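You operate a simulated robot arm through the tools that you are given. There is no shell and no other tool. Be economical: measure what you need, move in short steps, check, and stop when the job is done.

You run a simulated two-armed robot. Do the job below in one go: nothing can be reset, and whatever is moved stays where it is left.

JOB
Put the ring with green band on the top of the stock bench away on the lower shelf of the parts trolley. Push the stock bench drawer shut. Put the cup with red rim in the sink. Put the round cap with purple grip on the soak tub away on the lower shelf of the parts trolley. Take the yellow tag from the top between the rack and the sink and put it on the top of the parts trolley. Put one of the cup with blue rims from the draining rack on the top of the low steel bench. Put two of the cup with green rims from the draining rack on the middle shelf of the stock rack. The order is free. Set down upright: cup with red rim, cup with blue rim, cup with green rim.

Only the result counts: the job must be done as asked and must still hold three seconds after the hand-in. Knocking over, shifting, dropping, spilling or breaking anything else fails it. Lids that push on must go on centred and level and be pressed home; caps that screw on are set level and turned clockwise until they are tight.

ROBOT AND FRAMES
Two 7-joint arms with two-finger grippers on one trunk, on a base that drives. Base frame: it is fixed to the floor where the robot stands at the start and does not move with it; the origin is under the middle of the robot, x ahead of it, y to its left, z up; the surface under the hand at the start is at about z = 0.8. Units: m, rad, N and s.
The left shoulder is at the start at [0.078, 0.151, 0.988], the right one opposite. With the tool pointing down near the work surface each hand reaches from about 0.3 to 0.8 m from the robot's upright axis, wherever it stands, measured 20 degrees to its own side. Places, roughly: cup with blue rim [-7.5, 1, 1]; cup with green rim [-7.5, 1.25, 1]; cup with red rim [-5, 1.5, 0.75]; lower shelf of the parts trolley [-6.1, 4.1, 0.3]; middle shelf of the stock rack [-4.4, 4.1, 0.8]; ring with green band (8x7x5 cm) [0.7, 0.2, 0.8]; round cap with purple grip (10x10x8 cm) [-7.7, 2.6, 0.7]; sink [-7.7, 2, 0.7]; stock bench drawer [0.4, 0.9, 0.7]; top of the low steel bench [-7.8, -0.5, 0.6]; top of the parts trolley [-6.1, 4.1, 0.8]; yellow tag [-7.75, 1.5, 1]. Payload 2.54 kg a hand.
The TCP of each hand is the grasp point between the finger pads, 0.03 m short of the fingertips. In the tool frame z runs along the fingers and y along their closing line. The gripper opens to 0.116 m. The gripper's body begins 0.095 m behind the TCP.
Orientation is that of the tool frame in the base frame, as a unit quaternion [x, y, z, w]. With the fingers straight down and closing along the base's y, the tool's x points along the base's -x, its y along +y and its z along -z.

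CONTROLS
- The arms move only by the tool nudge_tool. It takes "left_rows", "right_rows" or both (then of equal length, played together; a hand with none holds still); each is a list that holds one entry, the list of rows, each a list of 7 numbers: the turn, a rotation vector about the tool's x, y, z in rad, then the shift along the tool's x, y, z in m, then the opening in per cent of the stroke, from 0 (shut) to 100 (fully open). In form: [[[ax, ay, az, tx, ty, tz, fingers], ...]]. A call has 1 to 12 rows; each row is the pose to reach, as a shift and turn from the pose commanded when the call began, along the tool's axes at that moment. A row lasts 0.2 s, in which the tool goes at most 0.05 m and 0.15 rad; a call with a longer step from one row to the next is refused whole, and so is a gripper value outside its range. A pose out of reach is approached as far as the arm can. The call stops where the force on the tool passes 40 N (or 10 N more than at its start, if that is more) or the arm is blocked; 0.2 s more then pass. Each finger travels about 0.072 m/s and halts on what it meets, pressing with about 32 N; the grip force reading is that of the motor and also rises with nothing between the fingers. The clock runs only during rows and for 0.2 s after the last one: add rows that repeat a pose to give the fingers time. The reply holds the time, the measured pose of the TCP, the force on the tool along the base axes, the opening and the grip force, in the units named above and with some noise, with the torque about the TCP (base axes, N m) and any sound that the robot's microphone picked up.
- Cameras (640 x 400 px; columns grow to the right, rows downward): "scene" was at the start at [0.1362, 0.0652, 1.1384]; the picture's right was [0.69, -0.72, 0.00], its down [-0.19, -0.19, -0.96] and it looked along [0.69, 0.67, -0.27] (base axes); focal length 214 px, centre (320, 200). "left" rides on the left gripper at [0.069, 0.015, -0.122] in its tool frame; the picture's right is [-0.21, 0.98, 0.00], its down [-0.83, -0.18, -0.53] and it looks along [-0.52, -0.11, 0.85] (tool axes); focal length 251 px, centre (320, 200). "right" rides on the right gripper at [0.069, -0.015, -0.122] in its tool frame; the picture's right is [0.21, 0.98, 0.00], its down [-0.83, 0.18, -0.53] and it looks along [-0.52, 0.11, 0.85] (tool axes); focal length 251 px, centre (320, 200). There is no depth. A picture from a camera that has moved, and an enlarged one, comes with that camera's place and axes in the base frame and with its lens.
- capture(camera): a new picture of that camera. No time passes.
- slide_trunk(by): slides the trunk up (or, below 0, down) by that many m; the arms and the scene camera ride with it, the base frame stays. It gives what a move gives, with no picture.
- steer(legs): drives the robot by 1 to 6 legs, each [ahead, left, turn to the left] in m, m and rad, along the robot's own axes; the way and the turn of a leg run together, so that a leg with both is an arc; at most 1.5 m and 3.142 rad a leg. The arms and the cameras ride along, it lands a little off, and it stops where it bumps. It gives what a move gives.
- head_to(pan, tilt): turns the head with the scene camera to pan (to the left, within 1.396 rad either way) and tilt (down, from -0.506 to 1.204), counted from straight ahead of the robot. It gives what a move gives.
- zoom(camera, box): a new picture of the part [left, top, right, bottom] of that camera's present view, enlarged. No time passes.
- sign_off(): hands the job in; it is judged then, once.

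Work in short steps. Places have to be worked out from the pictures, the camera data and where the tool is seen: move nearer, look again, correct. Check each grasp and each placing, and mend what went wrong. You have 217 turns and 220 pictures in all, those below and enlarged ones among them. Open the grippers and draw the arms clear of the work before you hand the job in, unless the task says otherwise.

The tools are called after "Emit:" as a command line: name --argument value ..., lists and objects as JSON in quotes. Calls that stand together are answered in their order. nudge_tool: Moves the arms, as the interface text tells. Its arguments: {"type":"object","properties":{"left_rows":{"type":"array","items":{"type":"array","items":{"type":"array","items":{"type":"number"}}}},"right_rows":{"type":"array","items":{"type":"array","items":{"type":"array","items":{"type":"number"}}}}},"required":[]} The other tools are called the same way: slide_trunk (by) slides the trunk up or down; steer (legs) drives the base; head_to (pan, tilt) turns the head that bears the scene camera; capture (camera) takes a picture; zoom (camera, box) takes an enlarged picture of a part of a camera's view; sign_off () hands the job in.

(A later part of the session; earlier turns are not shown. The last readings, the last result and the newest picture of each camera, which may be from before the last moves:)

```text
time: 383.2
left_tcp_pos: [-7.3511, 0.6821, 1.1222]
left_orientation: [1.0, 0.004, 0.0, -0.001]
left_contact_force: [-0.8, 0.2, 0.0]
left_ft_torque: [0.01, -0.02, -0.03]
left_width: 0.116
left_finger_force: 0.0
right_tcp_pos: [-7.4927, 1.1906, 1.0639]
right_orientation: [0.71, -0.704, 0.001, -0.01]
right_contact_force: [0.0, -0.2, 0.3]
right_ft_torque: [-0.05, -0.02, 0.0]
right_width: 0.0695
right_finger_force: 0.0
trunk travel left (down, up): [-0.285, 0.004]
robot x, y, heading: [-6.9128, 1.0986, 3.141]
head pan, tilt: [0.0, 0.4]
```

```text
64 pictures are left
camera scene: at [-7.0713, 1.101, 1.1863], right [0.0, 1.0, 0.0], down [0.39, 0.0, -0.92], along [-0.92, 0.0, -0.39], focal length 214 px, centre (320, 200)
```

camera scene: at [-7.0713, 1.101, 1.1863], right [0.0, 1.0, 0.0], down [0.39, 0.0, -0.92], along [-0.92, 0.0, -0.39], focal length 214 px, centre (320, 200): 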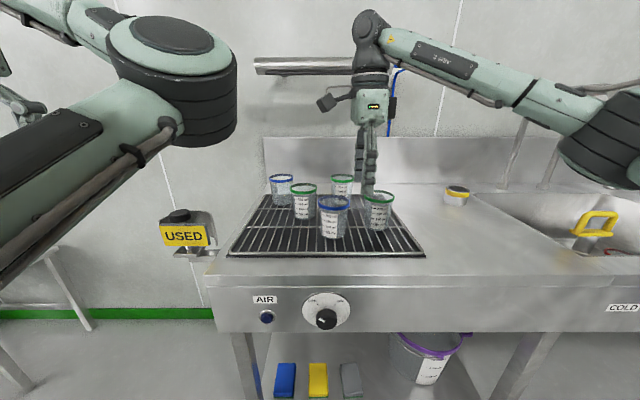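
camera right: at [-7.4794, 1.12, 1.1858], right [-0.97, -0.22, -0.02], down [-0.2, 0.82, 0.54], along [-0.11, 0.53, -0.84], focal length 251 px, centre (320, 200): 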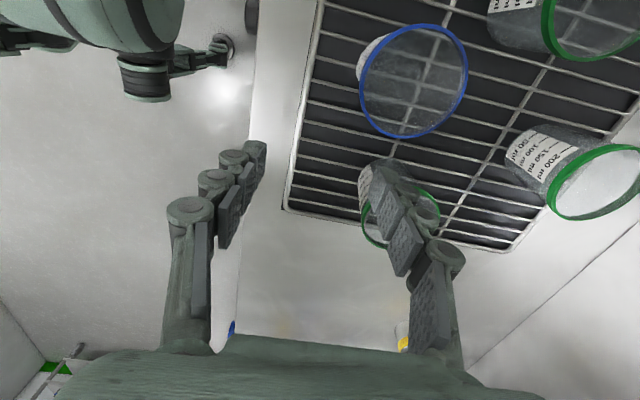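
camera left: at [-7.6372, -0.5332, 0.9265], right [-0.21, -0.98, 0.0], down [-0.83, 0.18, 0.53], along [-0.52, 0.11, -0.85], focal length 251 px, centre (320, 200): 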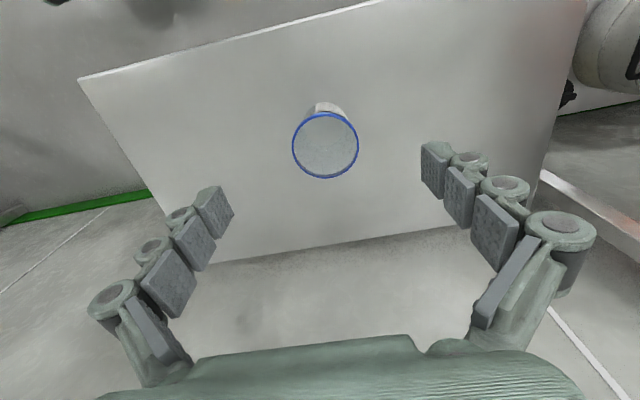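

Both views agree: front green cup at (−7.59, 1.253), back green cup at (−7.746, 1.172). Take the front one with the right hand, closing along x.

Emit:
nudge_tool --right_rows '[[[0, 0, 0, -0.02, 0.03, 0, 100], [0, 0, 0, -0.04, 0.06, 0, 100], [0, 0, 0, -0.062, 0.097, 0, 100], [0, 0, 0, -0.062, 0.097, 0.04, 100], [0, 0, 0, -0.062, 0.097, 0.08, 100], [0, 0, 0, -0.062, 0.097, 0.111, 100]]]'

Emit:
capture --camera "right"

```text
time: 384.6
left_tcp_pos: [-7.3509, 0.6829, 1.1219]
left_orientation: [1.0, 0.003, 0.0, -0.001]
left_contact_force: [0.1, -0.7, 0.2]
left_ft_torque: [-0.01, 0.0, 0.02]
left_width: 0.116
left_finger_force: 0.0
right_tcp_pos: [-7.5904, 1.2517, 0.9503]
right_orientation: [0.709, -0.705, 0.001, -0.01]
right_contact_force: [0.3, -0.1, -0.1]
right_ft_torque: [0.01, 0.01, 0.02]
right_width: 0.1161
right_finger_force: 0.0
trunk travel left (down, up): [-0.285, 0.004]
robot x, y, heading: [-6.913, 1.0964, 3.146]
head pan, tilt: [0.0, 0.4]
```

```text
63 pictures are left
camera right: at [-7.5766, 1.1835, 1.072], right [-0.97, -0.22, -0.02], down [-0.2, 0.82, 0.54], along [-0.1, 0.53, -0.84], focal length 251 px, centre (320, 200)
```

right: 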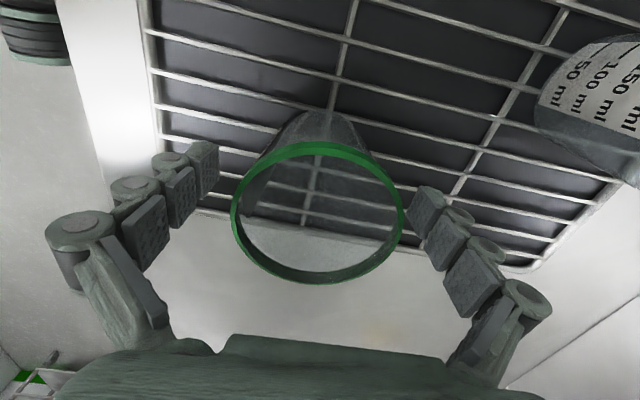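

Centred well. Close and lift.

Emit:
nudge_tool --right_rows '[[[0, 0, 0, 0, 0, 0, 60], [0, 0, 0, 0, 0, 0, 40], [0, 0, 0, 0, 0, 0, 40], [0, 0, 0, 0, 0, 0, 40], [0, 0, 0, 0, 0, -0.02, 40], [0, 0, 0, 0, 0, -0.05, 40], [0, 0, 0, 0, 0, -0.09, 40], [0, 0, 0, 0, 0, -0.13, 40]]]'

Emit:
steer --legs '[[-0.1, -0.38, 0], [0.2, 0, 0]]'

Emit:
capture --camera "left"

Emit:
capture --camera "scene"

```text
time: 386.4
left_tcp_pos: [-7.3508, 0.6825, 1.1226]
left_orientation: [1.0, 0.003, -0.001, 0.0]
left_contact_force: [0.8, 0.7, -0.4]
left_ft_torque: [-0.02, 0.01, -0.01]
left_width: 0.1159
left_finger_force: 0.1
right_tcp_pos: [-7.5885, 1.2499, 1.0822]
right_orientation: [0.709, -0.705, 0.001, -0.01]
right_contact_force: [-0.3, -0.3, -0.6]
right_ft_torque: [0.0, -0.02, 0.01]
right_width: 0.0675
right_finger_force: 31.9
trunk travel left (down, up): [-0.285, 0.004]
robot x, y, heading: [-6.9108, 1.1018, 3.141]
head pan, tilt: [0.0, 0.4]
```

```text
time: 391.8
left_tcp_pos: [-7.4526, 1.0546, 1.1226]
left_orientation: [1.0, 0.005, 0.0, -0.001]
left_contact_force: [-1.0, 0.6, 0.0]
left_ft_torque: [0.01, -0.06, 0.0]
left_width: 0.1162
left_finger_force: 0.0
right_tcp_pos: [-7.6925, 1.6219, 1.0792]
right_orientation: [0.71, -0.704, 0.001, -0.01]
right_contact_force: [-0.1, 0.2, -0.8]
right_ft_torque: [-0.01, -0.04, 0.0]
right_width: 0.0677
right_finger_force: 32.2
trunk travel left (down, up): [-0.285, 0.004]
robot x, y, heading: [-7.0112, 1.4697, -3.139]
head pan, tilt: [0.0, 0.4]
```

```text
62 pictures are left
camera left: at [-7.383, 1.0412, 1.2437], right [-0.2, -0.98, 0.0], down [-0.83, 0.17, 0.53], along [-0.52, 0.11, -0.85], focal length 251 px, centre (320, 200)
```

left: 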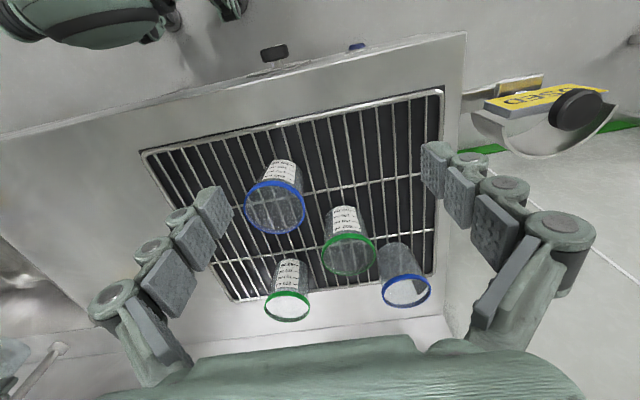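

```text
61 pictures are left
camera scene: at [-7.1741, 1.4752, 1.1863], right [0.0, 1.0, 0.0], down [0.39, 0.0, -0.92], along [-0.92, 0.0, -0.39], focal length 214 px, centre (320, 200)
```

scene: 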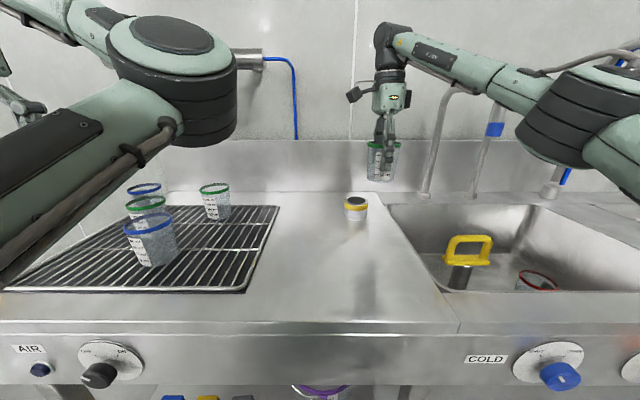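

Back green cup reconfirmed at (−7.742, 1.171). Bring the left hand over it at z≈1.06.

Emit:
nudge_tool --left_rows '[[[0, 0, 0, -0.03, -0.01, 0.015, 100], [0, 0, 0, -0.06, -0.025, 0.03, 100], [0, 0, 0, -0.095, -0.04, 0.045, 100], [0, 0, 0, -0.13, -0.055, 0.06, 100], [0, 0, 0, -0.17, -0.07, 0.06, 100], [0, 0, 0, -0.21, -0.085, 0.06, 100], [0, 0, 0, -0.25, -0.1, 0.06, 100], [0, 0, 0, -0.289, -0.117, 0.06, 100]]]'

Emit:
capture --camera "left"

```text
time: 393.6
left_tcp_pos: [-7.7301, 1.1716, 1.0613]
left_orientation: [1.0, 0.008, -0.001, -0.002]
left_contact_force: [-0.7, -0.2, 0.1]
left_ft_torque: [0.03, 0.02, 0.02]
left_width: 0.1158
left_finger_force: 0.1
left hand out of reach, approached as far as the arm can: row 8
right_tcp_pos: [-7.6919, 1.6223, 1.0821]
right_orientation: [0.711, -0.703, 0.0, -0.009]
right_contact_force: [-0.3, 1.3, -1.0]
right_ft_torque: [-0.14, -0.04, 0.01]
right_width: 0.0675
right_finger_force: 31.7
trunk travel left (down, up): [-0.285, 0.004]
robot x, y, heading: [-7.0125, 1.4773, -3.135]
head pan, tilt: [0.0, 0.4]
```

```text
60 pictures are left
camera left: at [-7.6607, 1.1571, 1.1828], right [-0.2, -0.98, 0.0], down [-0.83, 0.17, 0.54], along [-0.52, 0.11, -0.84], focal length 251 px, centre (320, 200)
```

left: 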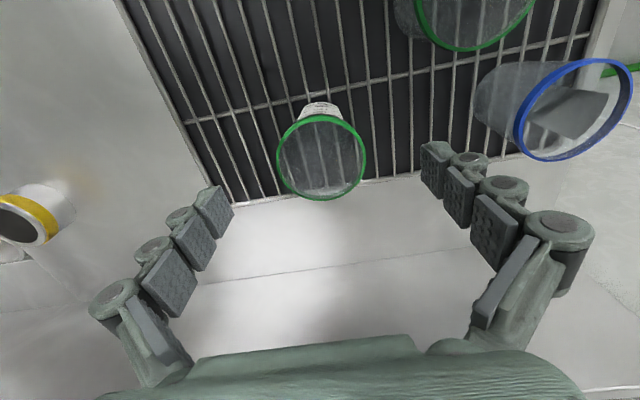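

Drive 1.5 cm forward to centre, then descend, close and lift.

Emit:
steer --legs '[[0.016, 0, 0]]'

Emit:
nudge_tool --left_rows '[[[0, 0, 0, 0, -0.003, 0.04, 100], [0, 0, 0, 0, -0.003, 0.08, 100], [0, 0, 0, 0, -0.003, 0.109, 100]]]'

Emit:
capture --camera "left"

```text
time: 394.3
left_tcp_pos: [-7.7474, 1.1723, 1.0612]
left_orientation: [1.0, 0.006, 0.0, -0.001]
left_contact_force: [-0.5, 0.2, -0.2]
left_ft_torque: [-0.01, -0.02, -0.01]
left_width: 0.1161
left_finger_force: 0.0
right_tcp_pos: [-7.709, 1.6238, 1.0824]
right_orientation: [0.711, -0.703, 0.001, -0.01]
right_contact_force: [-0.8, -0.6, 0.3]
right_ft_torque: [-0.03, -0.03, 0.02]
right_width: 0.0678
right_finger_force: 32.0
trunk travel left (down, up): [-0.285, 0.004]
robot x, y, heading: [-7.0285, 1.4741, -3.143]
head pan, tilt: [0.0, 0.4]
```

```text
time: 395.1
left_tcp_pos: [-7.7485, 1.1753, 0.9531]
left_orientation: [1.0, 0.005, -0.001, -0.001]
left_contact_force: [-0.6, 0.0, -0.4]
left_ft_torque: [0.01, -0.03, 0.0]
left_width: 0.1161
left_finger_force: 0.0
right_tcp_pos: [-7.7088, 1.6224, 1.0816]
right_orientation: [0.71, -0.704, 0.001, -0.011]
right_contact_force: [0.5, -0.8, -0.3]
right_ft_torque: [0.01, -0.03, 0.0]
right_width: 0.0675
right_finger_force: 32.6
trunk travel left (down, up): [-0.285, 0.004]
robot x, y, heading: [-7.0315, 1.4747, -3.14]
head pan, tilt: [0.0, 0.4]
```

```text
59 pictures are left
camera left: at [-7.6782, 1.1608, 1.0742], right [-0.2, -0.98, 0.0], down [-0.83, 0.17, 0.53], along [-0.52, 0.11, -0.84], focal length 251 px, centre (320, 200)
```

left: 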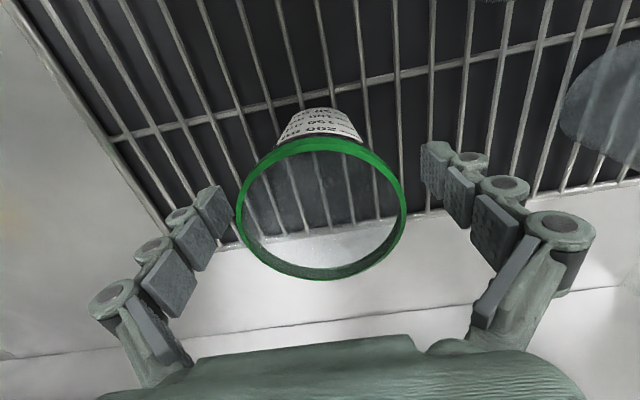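

Centred. Close and lift.

Emit:
nudge_tool --left_rows '[[[0, 0, 0, 0, 0, 0, 60], [0, 0, 0, 0, 0, 0, 40], [0, 0, 0, 0, 0, 0, 40], [0, 0, 0, 0, 0, 0, 40], [0, 0, 0, 0, 0, -0.02, 40], [0, 0, 0, 0.01, 0, -0.05, 40], [0, 0, 0, 0.03, 0, -0.08, 40], [0, 0, 0, 0.06, 0, -0.11, 40], [0, 0, 0, 0.1, 0, -0.13, 40], [0, 0, 0, 0.14, 0.02, -0.13, 40]]]'

Emit:
steer --legs '[[-0.9, 0, 0]]'

Emit:
capture --camera "scene"

```text
time: 397.3
left_tcp_pos: [-7.6035, 1.1464, 1.0816]
left_orientation: [1.0, 0.025, -0.001, -0.008]
left_contact_force: [0.8, 1.2, -2.8]
left_ft_torque: [-0.11, 0.01, 0.02]
left_width: 0.0712
left_finger_force: 31.9
left hand out of reach, approached as far as the arm can: row 10
right_tcp_pos: [-7.7047, 1.6215, 1.0861]
right_orientation: [0.711, -0.703, -0.001, -0.008]
right_contact_force: [1.1, -0.2, 1.8]
right_ft_torque: [0.02, 0.17, 0.03]
right_width: 0.0676
right_finger_force: 31.5
trunk travel left (down, up): [-0.285, 0.004]
robot x, y, heading: [-7.0317, 1.4747, -3.137]
head pan, tilt: [0.0, 0.4]
```

```text
time: 402.2
left_tcp_pos: [-6.6882, 1.148, 1.0802]
left_orientation: [1.0, 0.023, 0.001, -0.009]
left_contact_force: [-0.3, 0.4, -0.5]
left_ft_torque: [-0.02, 0.01, 0.0]
left_width: 0.071
left_finger_force: 31.7
right_tcp_pos: [-6.7871, 1.6255, 1.082]
right_orientation: [0.71, -0.704, 0.001, -0.01]
right_contact_force: [-0.6, 0.0, -0.3]
right_ft_torque: [0.0, 0.02, -0.01]
right_width: 0.0675
right_finger_force: 31.7
trunk travel left (down, up): [-0.285, 0.004]
robot x, y, heading: [-6.11, 1.477, 3.143]
head pan, tilt: [0.0, 0.4]
```

```text
58 pictures are left
camera scene: at [-6.2686, 1.4764, 1.1864], right [0.0, 1.0, 0.0], down [0.39, 0.0, -0.92], along [-0.92, 0.0, -0.39], focal length 214 px, centre (320, 200)
```

scene: 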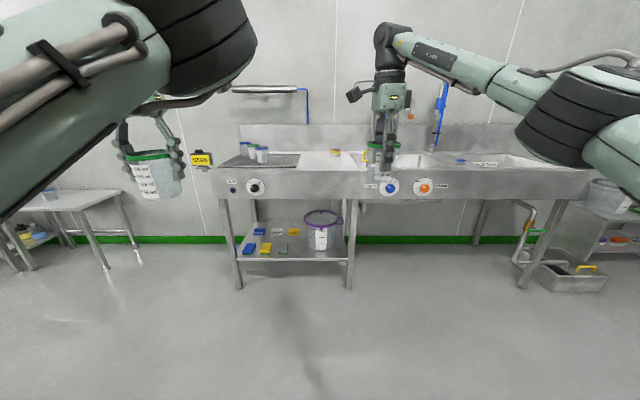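

The left cup reads 0.071 m wide instead of 0.0675; check its posture.

Emit:
zoom --camera "scene" --box '[100, 80, 220, 220]'

Emit:
capture --camera "left"

```text
2.86 times, centred on (160, 150) of scene
camera zoom: at [-6.2686, 1.4764, 1.1864], right [0.0, 1.0, 0.0], down [0.39, 0.0, -0.92], along [-0.92, 0.0, -0.39], focal length 613 px, centre (777, 343)
```

zoom: 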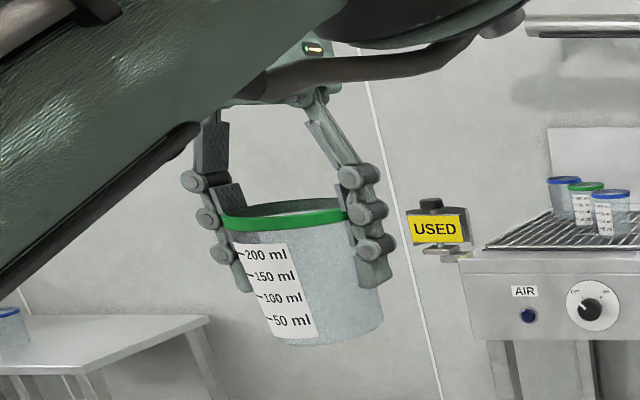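

```text
56 pictures are left
camera left: at [-6.6176, 1.1351, 1.2012], right [-0.17, -0.99, -0.02], down [-0.83, 0.13, 0.54], along [-0.53, 0.11, -0.84], focal length 251 px, centre (320, 200)
```

left: 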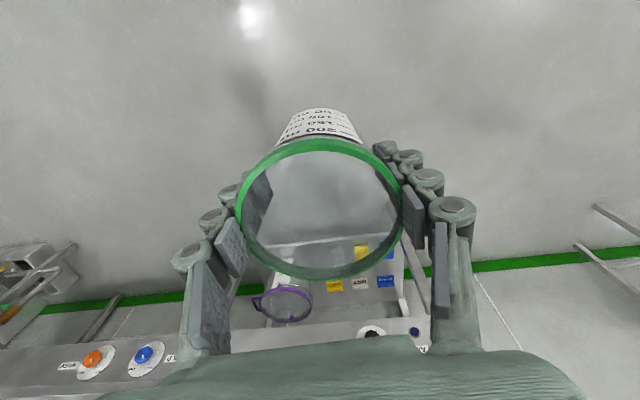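

Both cups are upright in the grippers. Drive round the partition towards the stock rack.

Emit:
steer --legs '[[0, 0, -1.57], [0.68, 0, 0], [0, 0, -1.57], [1.4, 0, 0]]'

Emit:
capture --camera "scene"

```text
time: 420.3
left_tcp_pos: [-4.1781, 2.5566, 1.0793]
left_orientation: [-0.044, 0.999, -0.009, -0.001]
left_contact_force: [-0.3, -0.4, 0.4]
left_ft_torque: [0.03, 0.03, -0.05]
left_width: 0.0711
left_finger_force: 32.0
right_tcp_pos: [-4.0583, 2.0841, 1.0824]
right_orientation: [0.688, 0.725, -0.009, -0.001]
right_contact_force: [-0.3, -0.2, -0.4]
right_ft_torque: [-0.02, -0.03, 0.0]
right_width: 0.0676
right_finger_force: 32.5
trunk travel left (down, up): [-0.285, 0.004]
robot x, y, heading: [-4.7395, 2.2033, 0.04]
head pan, tilt: [0.0, 0.4]
```

```text
55 pictures are left
camera scene: at [-4.5806, 2.2115, 1.1864], right [0.04, -1.0, 0.0], down [-0.39, -0.02, -0.92], along [0.92, 0.04, -0.39], focal length 214 px, centre (320, 200)
```

scene: 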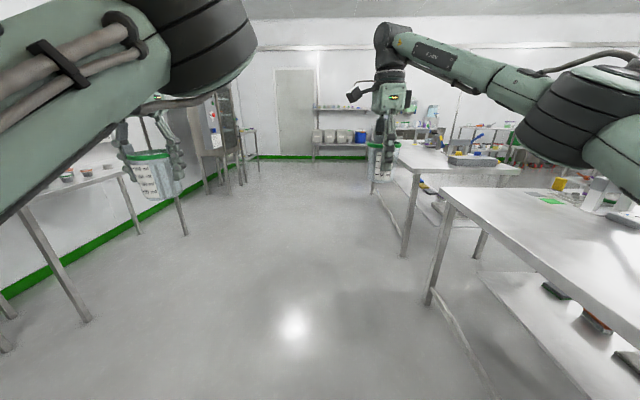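

Turn left to face the stock rack.

Emit:
steer --legs '[[0.25, 0, 0], [0, 0, 1.53]]'

Emit:
capture --camera "scene"

```text
time: 426.0
left_tcp_pos: [-4.8148, 2.7939, 1.0802]
left_orientation: [0.723, -0.691, 0.007, -0.007]
left_contact_force: [0.5, 0.3, 0.7]
left_ft_torque: [-0.03, 0.0, -0.01]
left_width: 0.0711
left_finger_force: 31.9
right_tcp_pos: [-4.3379, 2.8915, 1.0828]
right_orientation: [-0.003, 1.0, -0.008, 0.006]
right_contact_force: [0.6, -0.2, -0.6]
right_ft_torque: [0.02, 0.03, -0.03]
right_width: 0.0676
right_finger_force: 31.5
trunk travel left (down, up): [-0.285, 0.004]
robot x, y, heading: [-4.4871, 2.216, 1.567]
head pan, tilt: [0.0, 0.4]
```

```text
54 pictures are left
camera scene: at [-4.488, 2.3754, 1.1864], right [1.0, 0.0, 0.0], down [0.0, -0.39, -0.92], along [0.0, 0.92, -0.39], focal length 214 px, centre (320, 200)
```

scene: 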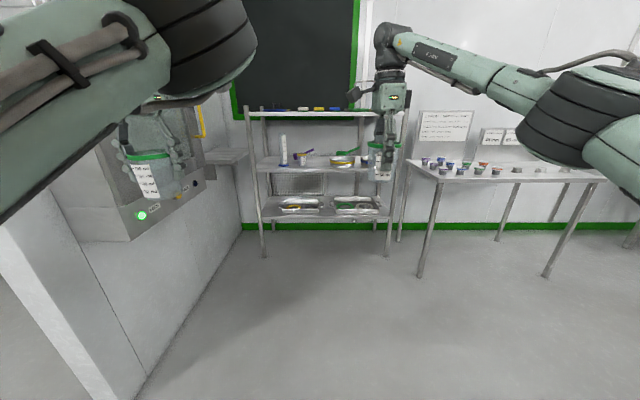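

Emit:
zoom --camera "scene" --box '[235, 95, 415, 225]'

```text
3.08 times, centred on (325, 160) of scene
camera zoom: at [-4.488, 2.3754, 1.1864], right [1.0, 0.0, 0.0], down [0.0, -0.39, -0.92], along [0.0, 0.92, -0.39], focal length 660 px, centre (305, 323)
```

zoom: 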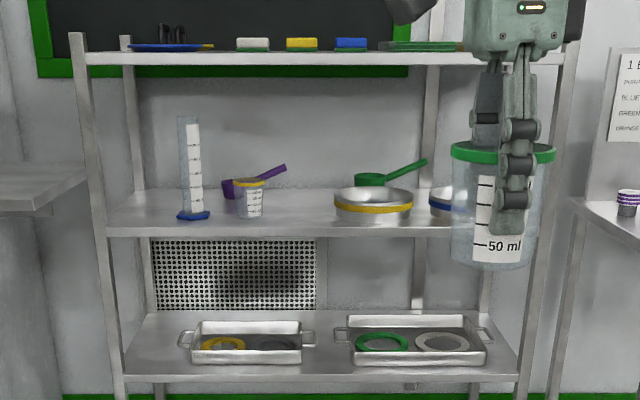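

The shelf gap (0.80–1.145) is too low for a vertical hand, so the cups must be held with an inclined tool. I'll set both cups on the clear workbench behind me and regrip them with the hands pitched forward. Turn round.

Emit:
steer --legs '[[0, 0, 1.57], [0, 0, 1.575], [0.1, 0, 0]]'

Emit:
head_to --pan 0.0 --tilt 0.5

Emit:
capture --camera "scene"

```text
time: 434.9
left_tcp_pos: [-4.1812, 1.5237, 1.078]
left_orientation: [0.7, 0.714, -0.006, -0.009]
left_contact_force: [1.0, -0.3, 0.1]
left_ft_torque: [0.03, 0.0, -0.01]
left_width: 0.0712
left_finger_force: 31.4
right_tcp_pos: [-4.6607, 1.4371, 1.0812]
right_orientation: [1.0, -0.01, -0.007, -0.009]
right_contact_force: [0.0, -0.4, -0.7]
right_ft_torque: [0.07, 0.01, 0.0]
right_width: 0.0677
right_finger_force: 32.0
trunk travel left (down, up): [-0.285, 0.004]
robot x, y, heading: [-4.4896, 2.117, -1.604]
head pan, tilt: [0.0, 0.4]
```

```text
time: 435.6
left_tcp_pos: [-4.1813, 1.5245, 1.0789]
left_orientation: [0.701, 0.714, -0.005, -0.007]
left_contact_force: [0.0, -0.1, 0.4]
left_ft_torque: [-0.01, 0.0, 0.03]
left_width: 0.0713
left_finger_force: 31.9
right_tcp_pos: [-4.6603, 1.4387, 1.0817]
right_orientation: [1.0, -0.01, -0.007, -0.008]
right_contact_force: [0.1, 0.6, 0.6]
right_ft_torque: [-0.02, 0.05, 0.03]
right_width: 0.0676
right_finger_force: 32.6
trunk travel left (down, up): [-0.285, 0.004]
robot x, y, heading: [-4.4881, 2.1093, -1.6]
head pan, tilt: [0.0, 0.499]
```

```text
52 pictures are left
camera scene: at [-4.4958, 1.9541, 1.1773], right [-1.0, 0.03, 0.0], down [0.01, 0.48, -0.88], along [-0.03, -0.88, -0.48], focal length 214 px, centre (320, 200)
```

scene: 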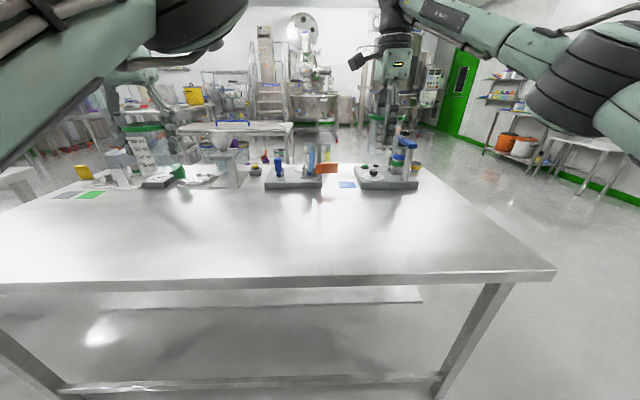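

Table front edge y≈1.61 and the area under both cups is clear. Lower both cups to ~0.89.

Emit:
nudge_tool --left_rows '[[[0, 0, 0, 0, 0, 0.04, 40], [0, 0, 0, 0, 0, 0.08, 40], [0, 0, 0, 0, 0, 0.12, 40], [0, 0, 0, 0, 0, 0.155, 40], [0, 0, 0, 0, 0, 0.18, 40]]]' --right_rows '[[[0, 0, 0, 0, 0, 0.04, 40], [0, 0, 0, 0, 0, 0.08, 40], [0, 0, 0, 0, 0, 0.12, 40], [0, 0, 0, 0, 0, 0.16, 40], [0, 0, 0, 0, 0, 0.195, 40]]]'

Emit:
capture --camera "scene"

```text
time: 436.8
left_tcp_pos: [-4.1834, 1.5257, 0.8988]
left_orientation: [0.7, 0.714, -0.005, -0.007]
left_contact_force: [-0.1, -0.6, 0.3]
left_ft_torque: [0.03, -0.01, 0.01]
left_width: 0.0713
left_finger_force: 32.0
right_tcp_pos: [-4.6628, 1.4421, 0.8848]
right_orientation: [1.0, -0.011, -0.006, -0.008]
right_contact_force: [0.1, 0.7, -0.4]
right_ft_torque: [0.04, -0.01, 0.0]
right_width: 0.0677
right_finger_force: 32.1
trunk travel left (down, up): [-0.285, 0.004]
robot x, y, heading: [-4.4884, 2.1147, -1.605]
head pan, tilt: [0.0, 0.499]
```

```text
51 pictures are left
camera scene: at [-4.4958, 1.9534, 1.1772], right [-1.0, 0.03, 0.0], down [0.01, 0.48, -0.88], along [-0.03, -0.88, -0.48], focal length 214 px, centre (320, 200)
```

scene: 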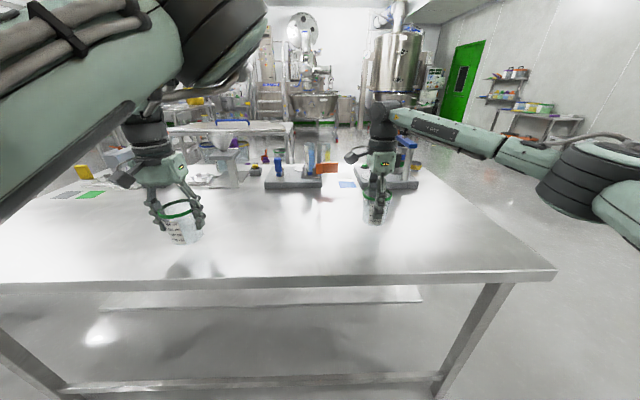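

Continue down in small steps with both, watching forces.

Emit:
nudge_tool --left_rows '[[[0, 0, 0, 0, 0, 0.006, 40], [0, 0, 0, 0, 0, 0.012, 40]]]' --right_rows '[[[0, 0, 0, 0, 0, 0.006, 40], [0, 0, 0, 0, 0, 0.012, 40]]]'

```text
time: 437.4
left_tcp_pos: [-4.1836, 1.5245, 0.8868]
left_orientation: [0.7, 0.714, -0.006, -0.007]
left_contact_force: [0.0, -0.4, 0.4]
left_ft_torque: [0.02, 0.01, 0.0]
left_width: 0.0711
left_finger_force: 32.2
right_tcp_pos: [-4.6637, 1.4424, 0.8757]
right_orientation: [1.0, -0.01, -0.006, -0.008]
right_contact_force: [0.1, -0.3, 0.2]
right_ft_torque: [0.01, 0.0, -0.03]
right_width: 0.0678
right_finger_force: 31.8
trunk travel left (down, up): [-0.285, 0.004]
robot x, y, heading: [-4.4925, 2.1121, -1.597]
head pan, tilt: [0.0, 0.499]
```

Emit:
nudge_tool --left_rows '[[[0, 0, 0, 0, 0, 0.006, 40], [0, 0, 0, 0, 0, 0.011, 40]]]' --right_rows '[[[0, 0, 0, 0, 0, 0.004, 40], [0, 0, 0, 0, 0, 0.008, 40]]]'

```text
time: 438.0
left_tcp_pos: [-4.1847, 1.5239, 0.8765]
left_orientation: [0.7, 0.714, -0.006, -0.006]
left_contact_force: [-1.1, 0.0, -0.3]
left_ft_torque: [-0.03, 0.0, -0.02]
left_width: 0.071
left_finger_force: 31.7
right_tcp_pos: [-4.6643, 1.4416, 0.8688]
right_orientation: [1.0, -0.01, -0.006, -0.008]
right_contact_force: [-0.4, -0.5, -1.0]
right_ft_torque: [0.01, 0.0, 0.0]
right_width: 0.0675
right_finger_force: 31.9
trunk travel left (down, up): [-0.285, 0.004]
robot x, y, heading: [-4.4909, 2.1145, -1.599]
head pan, tilt: [0.0, 0.499]
```

Emit:
nudge_tool --left_rows '[[[0, 0, 0, 0, 0, 0.004, 40], [0, 0, 0, 0, 0, 0.008, 40]]]' --right_rows '[[[0, 0, 0, 0, 0, 0.004, 40], [0, 0, 0, 0, 0, 0.007, 40]]]'

```text
time: 438.6
left_tcp_pos: [-4.184, 1.5254, 0.8684]
left_orientation: [0.701, 0.713, -0.006, -0.006]
left_contact_force: [-0.4, 0.8, -0.6]
left_ft_torque: [-0.02, -0.02, 0.04]
left_width: 0.0711
left_finger_force: 31.8
right_tcp_pos: [-4.6645, 1.4437, 0.8597]
right_orientation: [1.0, -0.009, -0.007, -0.007]
right_contact_force: [0.1, -0.2, 0.2]
right_ft_torque: [0.02, -0.01, 0.01]
right_width: 0.0675
right_finger_force: 32.3
trunk travel left (down, up): [-0.285, 0.004]
robot x, y, heading: [-4.4906, 2.114, -1.592]
head pan, tilt: [0.0, 0.499]
```

Emit:
nudge_tool --left_rows '[[[0, 0, 0, 0, 0, 0.004, 40], [0, 0, 0, 0, 0, 0.007, 40]]]' --right_rows '[[[0, 0, 0, 0, 0, 0.003, 40], [0, 0, 0, 0, 0, 0.006, 40]]]'

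```text
time: 439.2
left_tcp_pos: [-4.1866, 1.5262, 0.8607]
left_orientation: [0.7, 0.714, -0.007, -0.006]
left_contact_force: [0.1, -0.2, -0.1]
left_ft_torque: [0.03, 0.03, 0.0]
left_width: 0.0711
left_finger_force: 32.0
right_tcp_pos: [-4.663, 1.4437, 0.8581]
right_orientation: [1.0, -0.011, -0.006, -0.006]
right_contact_force: [-1.2, -0.6, 11.4]
right_ft_torque: [0.03, 0.08, 0.02]
right_width: 0.0677
right_finger_force: 31.9
trunk travel left (down, up): [-0.285, 0.004]
robot x, y, heading: [-4.493, 2.1127, -1.597]
head pan, tilt: [0.0, 0.499]
```

Right cup is down; release it while lowering the left a little more.

Emit:
nudge_tool --left_rows '[[[0, 0, 0, 0, 0, 0.003, 40], [0, 0, 0, 0, 0, 0.006, 40], [0, 0, 0, 0, 0, 0.006, 40], [0, 0, 0, 0, 0, 0.006, 40]]]' --right_rows '[[[0, 0, 0, 0, 0, -0.003, 40], [0, 0, 0, 0, 0, -0.003, 70], [0, 0, 0, 0, 0, -0.003, 100], [0, 0, 0, 0, 0, -0.003, 100]]]'

```text
time: 440.2
left_tcp_pos: [-4.1869, 1.5253, 0.8586]
left_orientation: [0.7, 0.714, -0.007, -0.005]
left_contact_force: [-1.8, -1.7, 24.1]
left_ft_torque: [-0.24, -0.05, 0.06]
left_width: 0.0712
left_finger_force: 32.6
right_tcp_pos: [-4.6651, 1.4443, 0.8593]
right_orientation: [1.0, -0.009, -0.005, -0.007]
right_contact_force: [-0.8, 0.2, -0.3]
right_ft_torque: [0.02, -0.01, 0.04]
right_width: 0.1158
right_finger_force: 0.0
trunk travel left (down, up): [-0.285, 0.004]
robot x, y, heading: [-4.4941, 2.1127, -1.601]
head pan, tilt: [0.0, 0.499]
```

Both cups stand on the table. Release the left, raise both hands straight up.

Emit:
nudge_tool --left_rows '[[[0, 0, 0, 0, 0, -0.004, 40], [0, 0, 0, 0, 0, -0.004, 70], [0, 0, 0, 0, 0, -0.004, 100], [0, 0, 0, 0, 0, -0.004, 100], [0, 0, 0, 0, 0, -0.03, 100], [0, 0, 0, 0, 0, -0.07, 100], [0, 0, 0, 0, 0, -0.11, 100], [0, 0, 0, 0, 0, -0.15, 100]]]' --right_rows '[[[0, 0, 0, 0, 0, 0, 100], [0, 0, 0, 0, 0, 0, 100], [0, 0, 0, 0, 0, 0, 100], [0, 0, 0, 0, 0, 0, 100], [0, 0, 0, 0, 0, -0.03, 100], [0, 0, 0, 0, 0, -0.07, 100], [0, 0, 0, 0, 0, -0.11, 100], [0, 0, 0, 0, 0, -0.15, 100]]]'

Emit:
capture --camera "scene"

```text
time: 442.0
left_tcp_pos: [-4.183, 1.5244, 1.005]
left_orientation: [0.7, 0.715, -0.006, -0.007]
left_contact_force: [-0.6, 0.2, -1.0]
left_ft_torque: [0.0, -0.01, -0.03]
left_width: 0.1161
left_finger_force: 0.0
right_tcp_pos: [-4.6607, 1.4415, 1.0091]
right_orientation: [1.0, -0.01, -0.006, -0.008]
right_contact_force: [-0.4, -0.3, -0.3]
right_ft_torque: [0.0, 0.0, 0.02]
right_width: 0.1162
right_finger_force: 0.1
trunk travel left (down, up): [-0.285, 0.004]
robot x, y, heading: [-4.4917, 2.1154, -1.602]
head pan, tilt: [0.0, 0.499]
```

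```text
50 pictures are left
camera scene: at [-4.4955, 1.9548, 1.1773], right [-1.0, 0.03, 0.0], down [0.01, 0.48, -0.88], along [-0.03, -0.88, -0.48], focal length 214 px, centre (320, 200)
```

scene: 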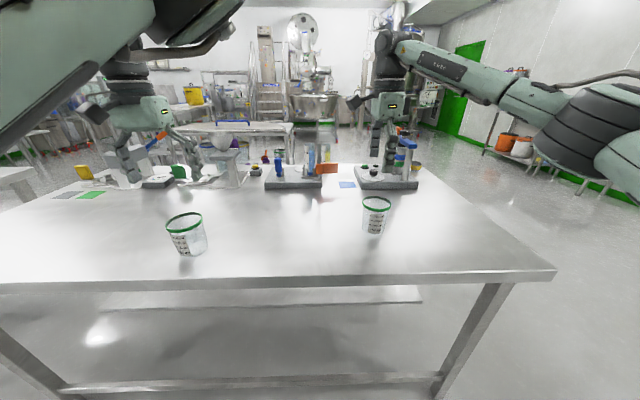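

Both cups stand well. Turn the right wrist back to closing sideways, and pitch the left hand forward 0.8 rad.

Emit:
nudge_tool --right_rows '[[[0, 0, -0.14, 0, 0, 0, 100], [0, 0, -0.28, 0, 0, 0, 100], [0, 0, -0.42, 0, 0, 0, 100], [0, 0, -0.56, 0, 0, 0, 100], [0, 0, -0.7, 0, 0, 0, 100], [0, 0, -0.84, 0, 0, 0, 100], [0, 0, -0.98, 0, 0, 0, 100], [0, 0, -1.12, 0, 0, 0, 100], [0, 0, -1.26, 0, 0, 0, 100], [0, 0, -1.4, 0, 0, 0, 100], [0, 0, -1.54, 0, 0, 0, 100], [0, 0, -1.57, 0, 0, 0, 100]]]' --left_rows '[[[0, -0.14, 0, 0, 0, 0, 100], [0, -0.28, 0, 0, 0, 0, 100], [0, -0.42, 0, 0, 0, 0, 100], [0, -0.56, 0, 0, 0, 0, 100], [0, -0.7, 0, 0, 0, 0, 100], [0, -0.8, 0, 0, 0, 0, 100], [0, -0.8, 0, 0, 0, 0, 100], [0, -0.8, 0, 0, 0, 0, 100], [0, -0.8, 0, 0, 0, 0, 100], [0, -0.8, 0, 0, 0, 0, 100], [0, -0.8, 0, 0, 0, 0, 100], [0, -0.8, 0, 0, 0, 0, 100]]]'

Emit:
nudge_tool --right_rows '[[[0, -0.14, 0, 0, 0, 0, 100], [0, -0.28, 0, 0, 0, 0, 100], [0, -0.42, 0, 0, 0, 0, 100], [0, -0.56, 0, 0, 0, 0, 100], [0, -0.7, 0, 0, 0, 0, 100], [0, -0.8, 0, 0, 0, 0, 100]]]'

Emit:
capture --camera "scene"

Emit:
capture --camera "left"

Emit:
capture --camera "right"

```text
time: 444.6
left_tcp_pos: [-4.1773, 1.528, 0.9942]
left_orientation: [0.637, 0.67, -0.28, 0.259]
left_contact_force: [-0.8, 0.3, -0.6]
left_ft_torque: [-0.02, -0.04, 0.03]
left_width: 0.1161
left_finger_force: 0.2
right_tcp_pos: [-4.6634, 1.4409, 1.0065]
right_orientation: [0.713, 0.701, 0.002, -0.01]
right_contact_force: [-0.4, -0.6, 0.0]
right_ft_torque: [0.0, -0.04, -0.02]
right_width: 0.1159
right_finger_force: 0.0
trunk travel left (down, up): [-0.285, 0.004]
robot x, y, heading: [-4.4924, 2.1088, -1.606]
head pan, tilt: [0.0, 0.499]
```

```text
time: 446.0
left_tcp_pos: [-4.1795, 1.5266, 0.9962]
left_orientation: [0.638, 0.668, -0.279, 0.262]
left_contact_force: [-0.1, 0.4, -0.5]
left_ft_torque: [0.0, -0.01, 0.02]
left_width: 0.1159
left_finger_force: 0.1
right_tcp_pos: [-4.6607, 1.4396, 1.0087]
right_orientation: [0.658, 0.648, -0.277, 0.264]
right_contact_force: [0.1, 0.7, 0.5]
right_ft_torque: [0.0, -0.05, -0.03]
right_width: 0.116
right_finger_force: 0.1
trunk travel left (down, up): [-0.285, 0.004]
robot x, y, heading: [-4.4922, 2.1118, -1.6]
head pan, tilt: [0.0, 0.499]
```

```text
49 pictures are left
camera scene: at [-4.4788, 1.9527, 1.199], right [-0.99, -0.15, 0.0], down [-0.04, 0.26, -0.97], along [0.15, -0.95, -0.26], focal length 214 px, centre (320, 200)
```

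scene: 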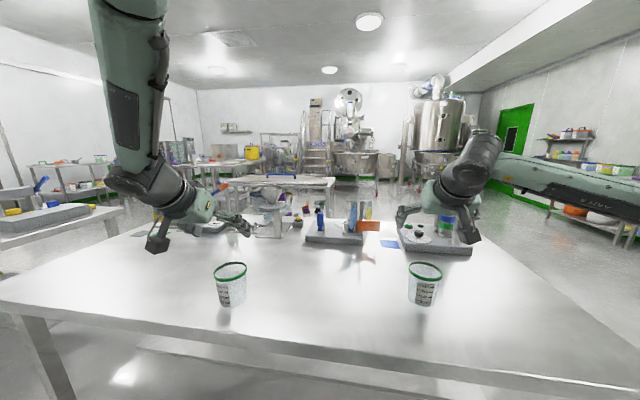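

```text
48 pictures are left
camera left: at [-4.166, 1.6626, 1.0326], right [0.99, -0.12, 0.11], down [-0.14, -0.21, 0.97], along [-0.09, -0.97, -0.23], focal length 251 px, centre (320, 200)
```

left: 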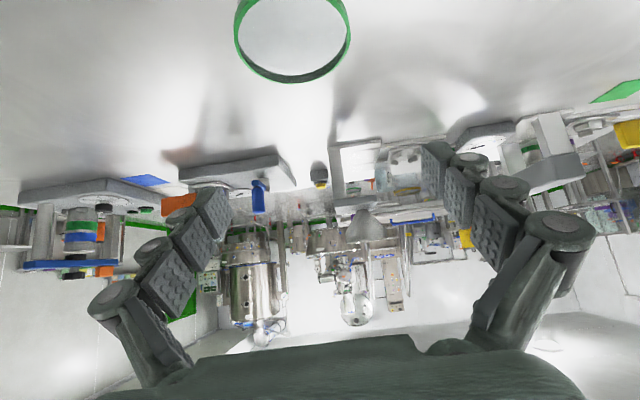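

```text
47 pictures are left
camera right: at [-4.6738, 1.5761, 1.0463], right [0.98, 0.13, -0.16], down [0.19, -0.21, 0.96], along [0.09, -0.97, -0.23], focal length 251 px, centre (320, 200)
```

right: 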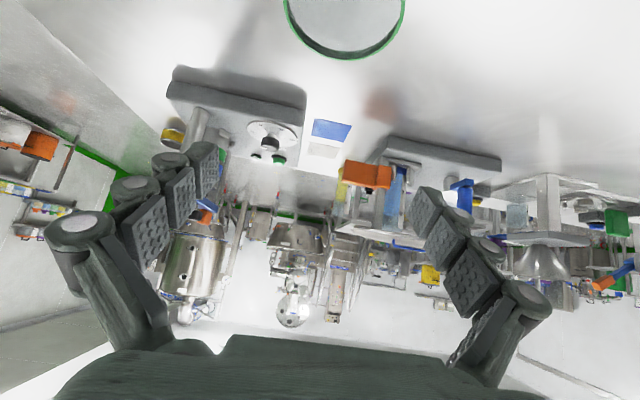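

Tools are pitched 45°. Lower both vertically so the fingers straddle the cups (TCP z≈0.85).

Emit:
nudge_tool --left_rows '[[[0, 0, 0, 0.025, -0.004, 0.025, 100], [0, 0, 0, 0.05, -0.006, 0.05, 100], [0, 0, 0, 0.075, -0.006, 0.075, 100], [0, 0, 0, 0.09, -0.006, 0.09, 100], [0, 0, 0, 0.103, -0.006, 0.103, 100]]]' --right_rows '[[[0, 0, 0, 0.028, -0.003, 0.022, 100], [0, 0, 0, 0.056, -0.003, 0.05, 100], [0, 0, 0, 0.084, -0.003, 0.078, 100], [0, 0, 0, 0.1, -0.003, 0.094, 100], [0, 0, 0, 0.115, -0.003, 0.109, 100]]]'

Emit:
zoom --camera "scene" --box '[100, 180, 520, 340]'

Emit:
capture --camera "left"

Emit:
capture --camera "right"

```text
time: 447.2
left_tcp_pos: [-4.1907, 1.5235, 0.8584]
left_orientation: [0.642, 0.66, -0.279, 0.272]
left_contact_force: [-0.3, 0.0, -0.3]
left_ft_torque: [0.0, 0.01, 0.0]
left_width: 0.1157
left_finger_force: 0.1
right_tcp_pos: [-4.6645, 1.4442, 0.8468]
right_orientation: [0.658, 0.648, -0.277, 0.264]
right_contact_force: [-0.1, 0.3, -0.3]
right_ft_torque: [0.03, 0.02, -0.01]
right_width: 0.116
right_finger_force: 0.2
trunk travel left (down, up): [-0.285, 0.004]
robot x, y, heading: [-4.4907, 2.117, -1.601]
head pan, tilt: [0.0, 0.499]
```

```text
1.52 times, centred on (310, 260) of scene
camera zoom: at [-4.4958, 1.9537, 1.1772], right [-1.0, 0.03, 0.0], down [0.01, 0.48, -0.88], along [-0.03, -0.88, -0.48], focal length 327 px, centre (335, 109)
```

zoom: 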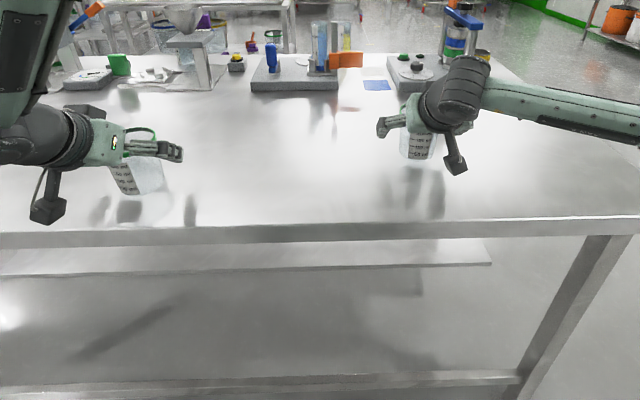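

```text
45 pictures are left
camera left: at [-4.1781, 1.6595, 0.8943], right [0.98, -0.13, 0.14], down [-0.16, -0.2, 0.97], along [-0.1, -0.97, -0.21], focal length 251 px, centre (320, 200)
```

left: 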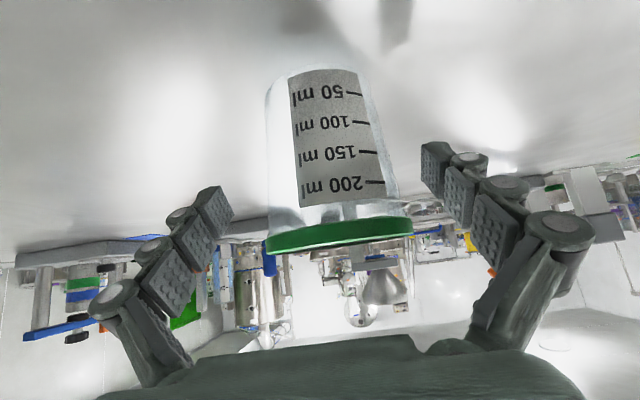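

```text
44 pictures are left
camera right: at [-4.6759, 1.5794, 0.8862], right [0.98, 0.13, -0.16], down [0.19, -0.21, 0.96], along [0.09, -0.97, -0.23], focal length 251 px, centre (320, 200)
```

right: 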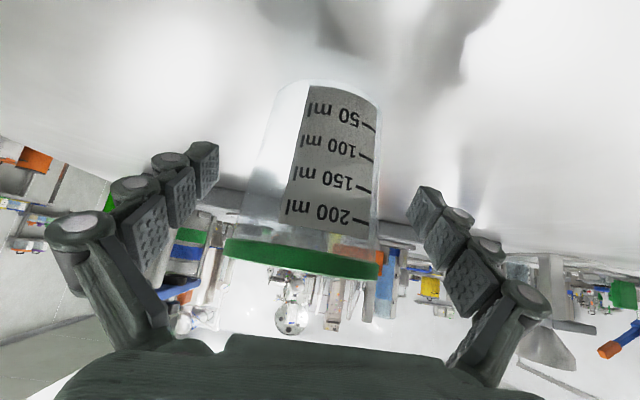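

Cups are nicely between the fingers. Close both, then lift.

Emit:
nudge_tool --left_rows '[[[0, 0, 0, 0, 0, 0, 70], [0, 0, 0, 0, 0, 0, 40], [0, 0, 0, 0, 0, 0, 40], [0, 0, 0, 0, 0, 0, 40], [0, 0, 0, 0, 0, 0, 40]]]' --right_rows '[[[0, 0, 0, 0, 0, 0, 70], [0, 0, 0, 0, 0, 0, 40], [0, 0, 0, 0, 0, 0, 40], [0, 0, 0, 0, 0, 0, 40], [0, 0, 0, 0, 0, 0, 40]]]'

Emit:
nudge_tool --left_rows '[[[0, 0, 0, -0.01, 0, -0.01, 40], [0, 0, 0, -0.03, 0, -0.03, 40], [0, 0, 0, -0.06, 0, -0.06, 40], [0, 0, 0, -0.09, 0, -0.09, 40]]]' --right_rows '[[[0, 0, 0, -0.01, 0, -0.01, 40], [0, 0, 0, -0.03, 0, -0.03, 40], [0, 0, 0, -0.06, 0, -0.06, 40], [0, 0, 0, -0.09, 0, -0.09, 40]]]'

Emit:
capture --camera "left"

Emit:
capture --camera "right"

```text
time: 448.4
left_tcp_pos: [-4.1914, 1.5238, 0.8593]
left_orientation: [0.642, 0.661, -0.278, 0.272]
left_contact_force: [-0.2, -0.1, 1.1]
left_ft_torque: [-0.02, -0.09, 0.02]
left_width: 0.0695
left_finger_force: 32.0
right_tcp_pos: [-4.6637, 1.4437, 0.849]
right_orientation: [0.659, 0.648, -0.277, 0.263]
right_contact_force: [-0.5, -0.4, 0.4]
right_ft_torque: [-0.05, -0.02, -0.02]
right_width: 0.0688
right_finger_force: 31.6
trunk travel left (down, up): [-0.285, 0.004]
robot x, y, heading: [-4.494, 2.1142, -1.602]
head pan, tilt: [0.0, 0.499]
```

```text
time: 449.4
left_tcp_pos: [-4.1786, 1.5271, 0.9725]
left_orientation: [0.631, 0.677, -0.283, 0.251]
left_contact_force: [-0.2, 0.8, -0.6]
left_ft_torque: [0.0, -0.02, 0.01]
left_width: 0.0696
left_finger_force: 32.1
right_tcp_pos: [-4.6632, 1.4423, 0.9775]
right_orientation: [0.658, 0.648, -0.277, 0.264]
right_contact_force: [-0.9, 0.4, 0.4]
right_ft_torque: [0.0, 0.0, 0.0]
right_width: 0.0686
right_finger_force: 32.0
trunk travel left (down, up): [-0.285, 0.004]
robot x, y, heading: [-4.4945, 2.1129, -1.597]
head pan, tilt: [0.0, 0.499]
```

```text
43 pictures are left
camera left: at [-4.1663, 1.6629, 1.0109], right [0.99, -0.11, 0.09], down [-0.11, -0.22, 0.97], along [-0.09, -0.97, -0.23], focal length 251 px, centre (320, 200)
```

left: 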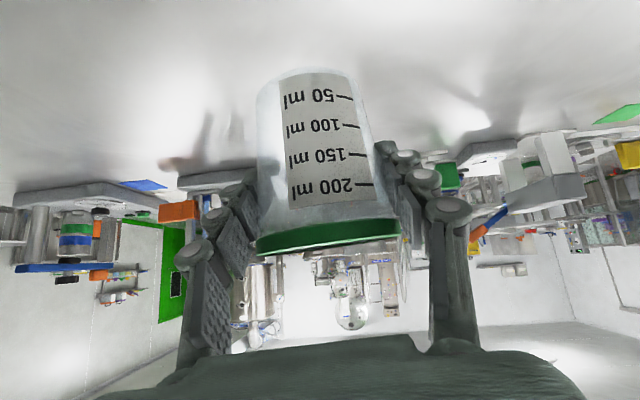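

```text
42 pictures are left
camera right: at [-4.6757, 1.5781, 1.0162], right [0.98, 0.13, -0.16], down [0.19, -0.21, 0.96], along [0.09, -0.97, -0.23], focal length 251 px, centre (320, 200)
```

right: 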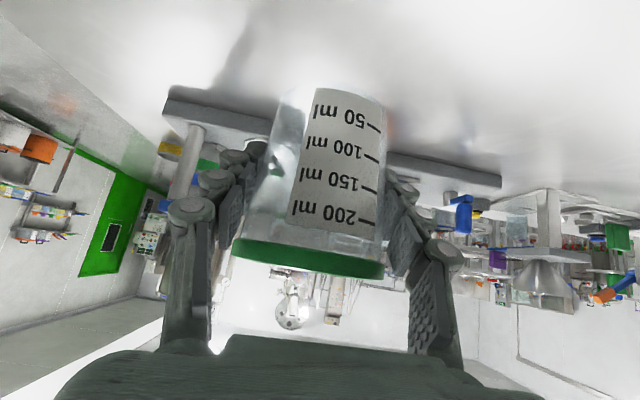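

Both cups are held upright with pitched hands. Turn back to the rack.

Emit:
steer --legs '[[-0.15, 0, 0], [0, 0, -1.57], [0, 0, -1.545], [0.5, 0, 0]]'

Emit:
capture --camera "scene"

Emit:
capture --camera "right"

```text
time: 461.0
left_tcp_pos: [-4.8342, 3.3224, 0.9809]
left_orientation: [0.682, -0.624, -0.269, -0.271]
left_contact_force: [-0.2, 0.8, -0.3]
left_ft_torque: [-0.01, -0.01, -0.01]
left_width: 0.0691
left_finger_force: 31.8
right_tcp_pos: [-4.3573, 3.428, 0.976]
right_orientation: [0.665, -0.642, -0.27, -0.27]
right_contact_force: [-0.3, 0.3, -0.5]
right_ft_torque: [0.0, -0.01, -0.01]
right_width: 0.0686
right_finger_force: 31.9
trunk travel left (down, up): [-0.285, 0.004]
robot x, y, heading: [-4.499, 2.7469, 1.589]
head pan, tilt: [0.0, 0.499]
```

```text
41 pictures are left
camera scene: at [-4.5155, 2.9084, 1.1917], right [0.98, 0.2, 0.0], down [0.07, -0.33, -0.94], along [-0.18, 0.92, -0.34], focal length 214 px, centre (320, 200)
```

scene: 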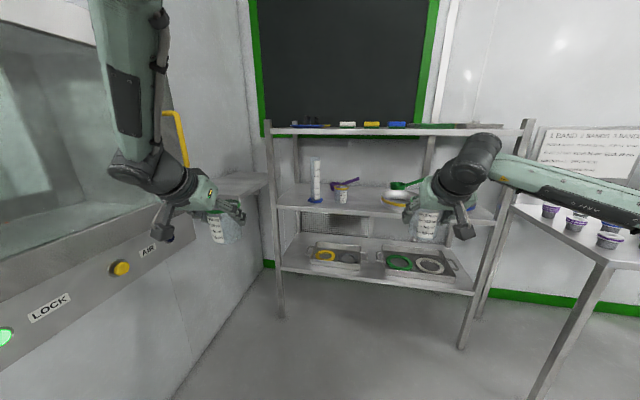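

```text
40 pictures are left
camera right: at [-4.3405, 3.2941, 1.015], right [-0.97, -0.18, -0.16], down [-0.2, 0.2, 0.96], along [-0.14, 0.96, -0.23], focal length 251 px, centre (320, 200)
```

right: 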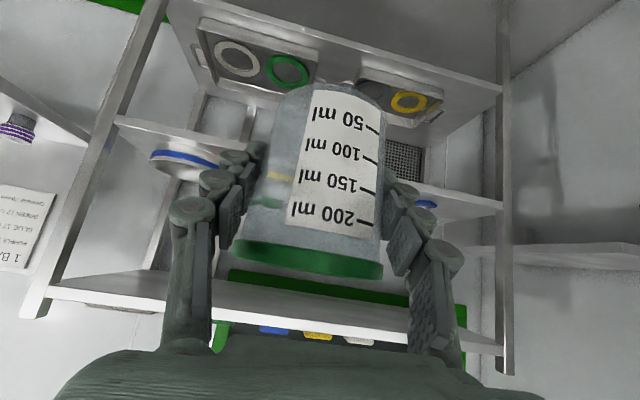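

Emit:
zoom --camera "scene" --box '[250, 110, 530, 290]'

```text
2.22 times, centred on (390, 200) of scene
camera zoom: at [-4.5155, 2.9084, 1.1917], right [0.98, 0.2, 0.0], down [0.07, -0.33, -0.94], along [-0.18, 0.92, -0.34], focal length 477 px, centre (164, 200)
```

zoom: 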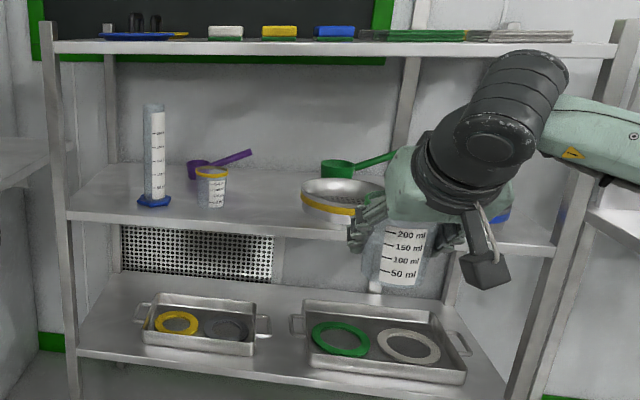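

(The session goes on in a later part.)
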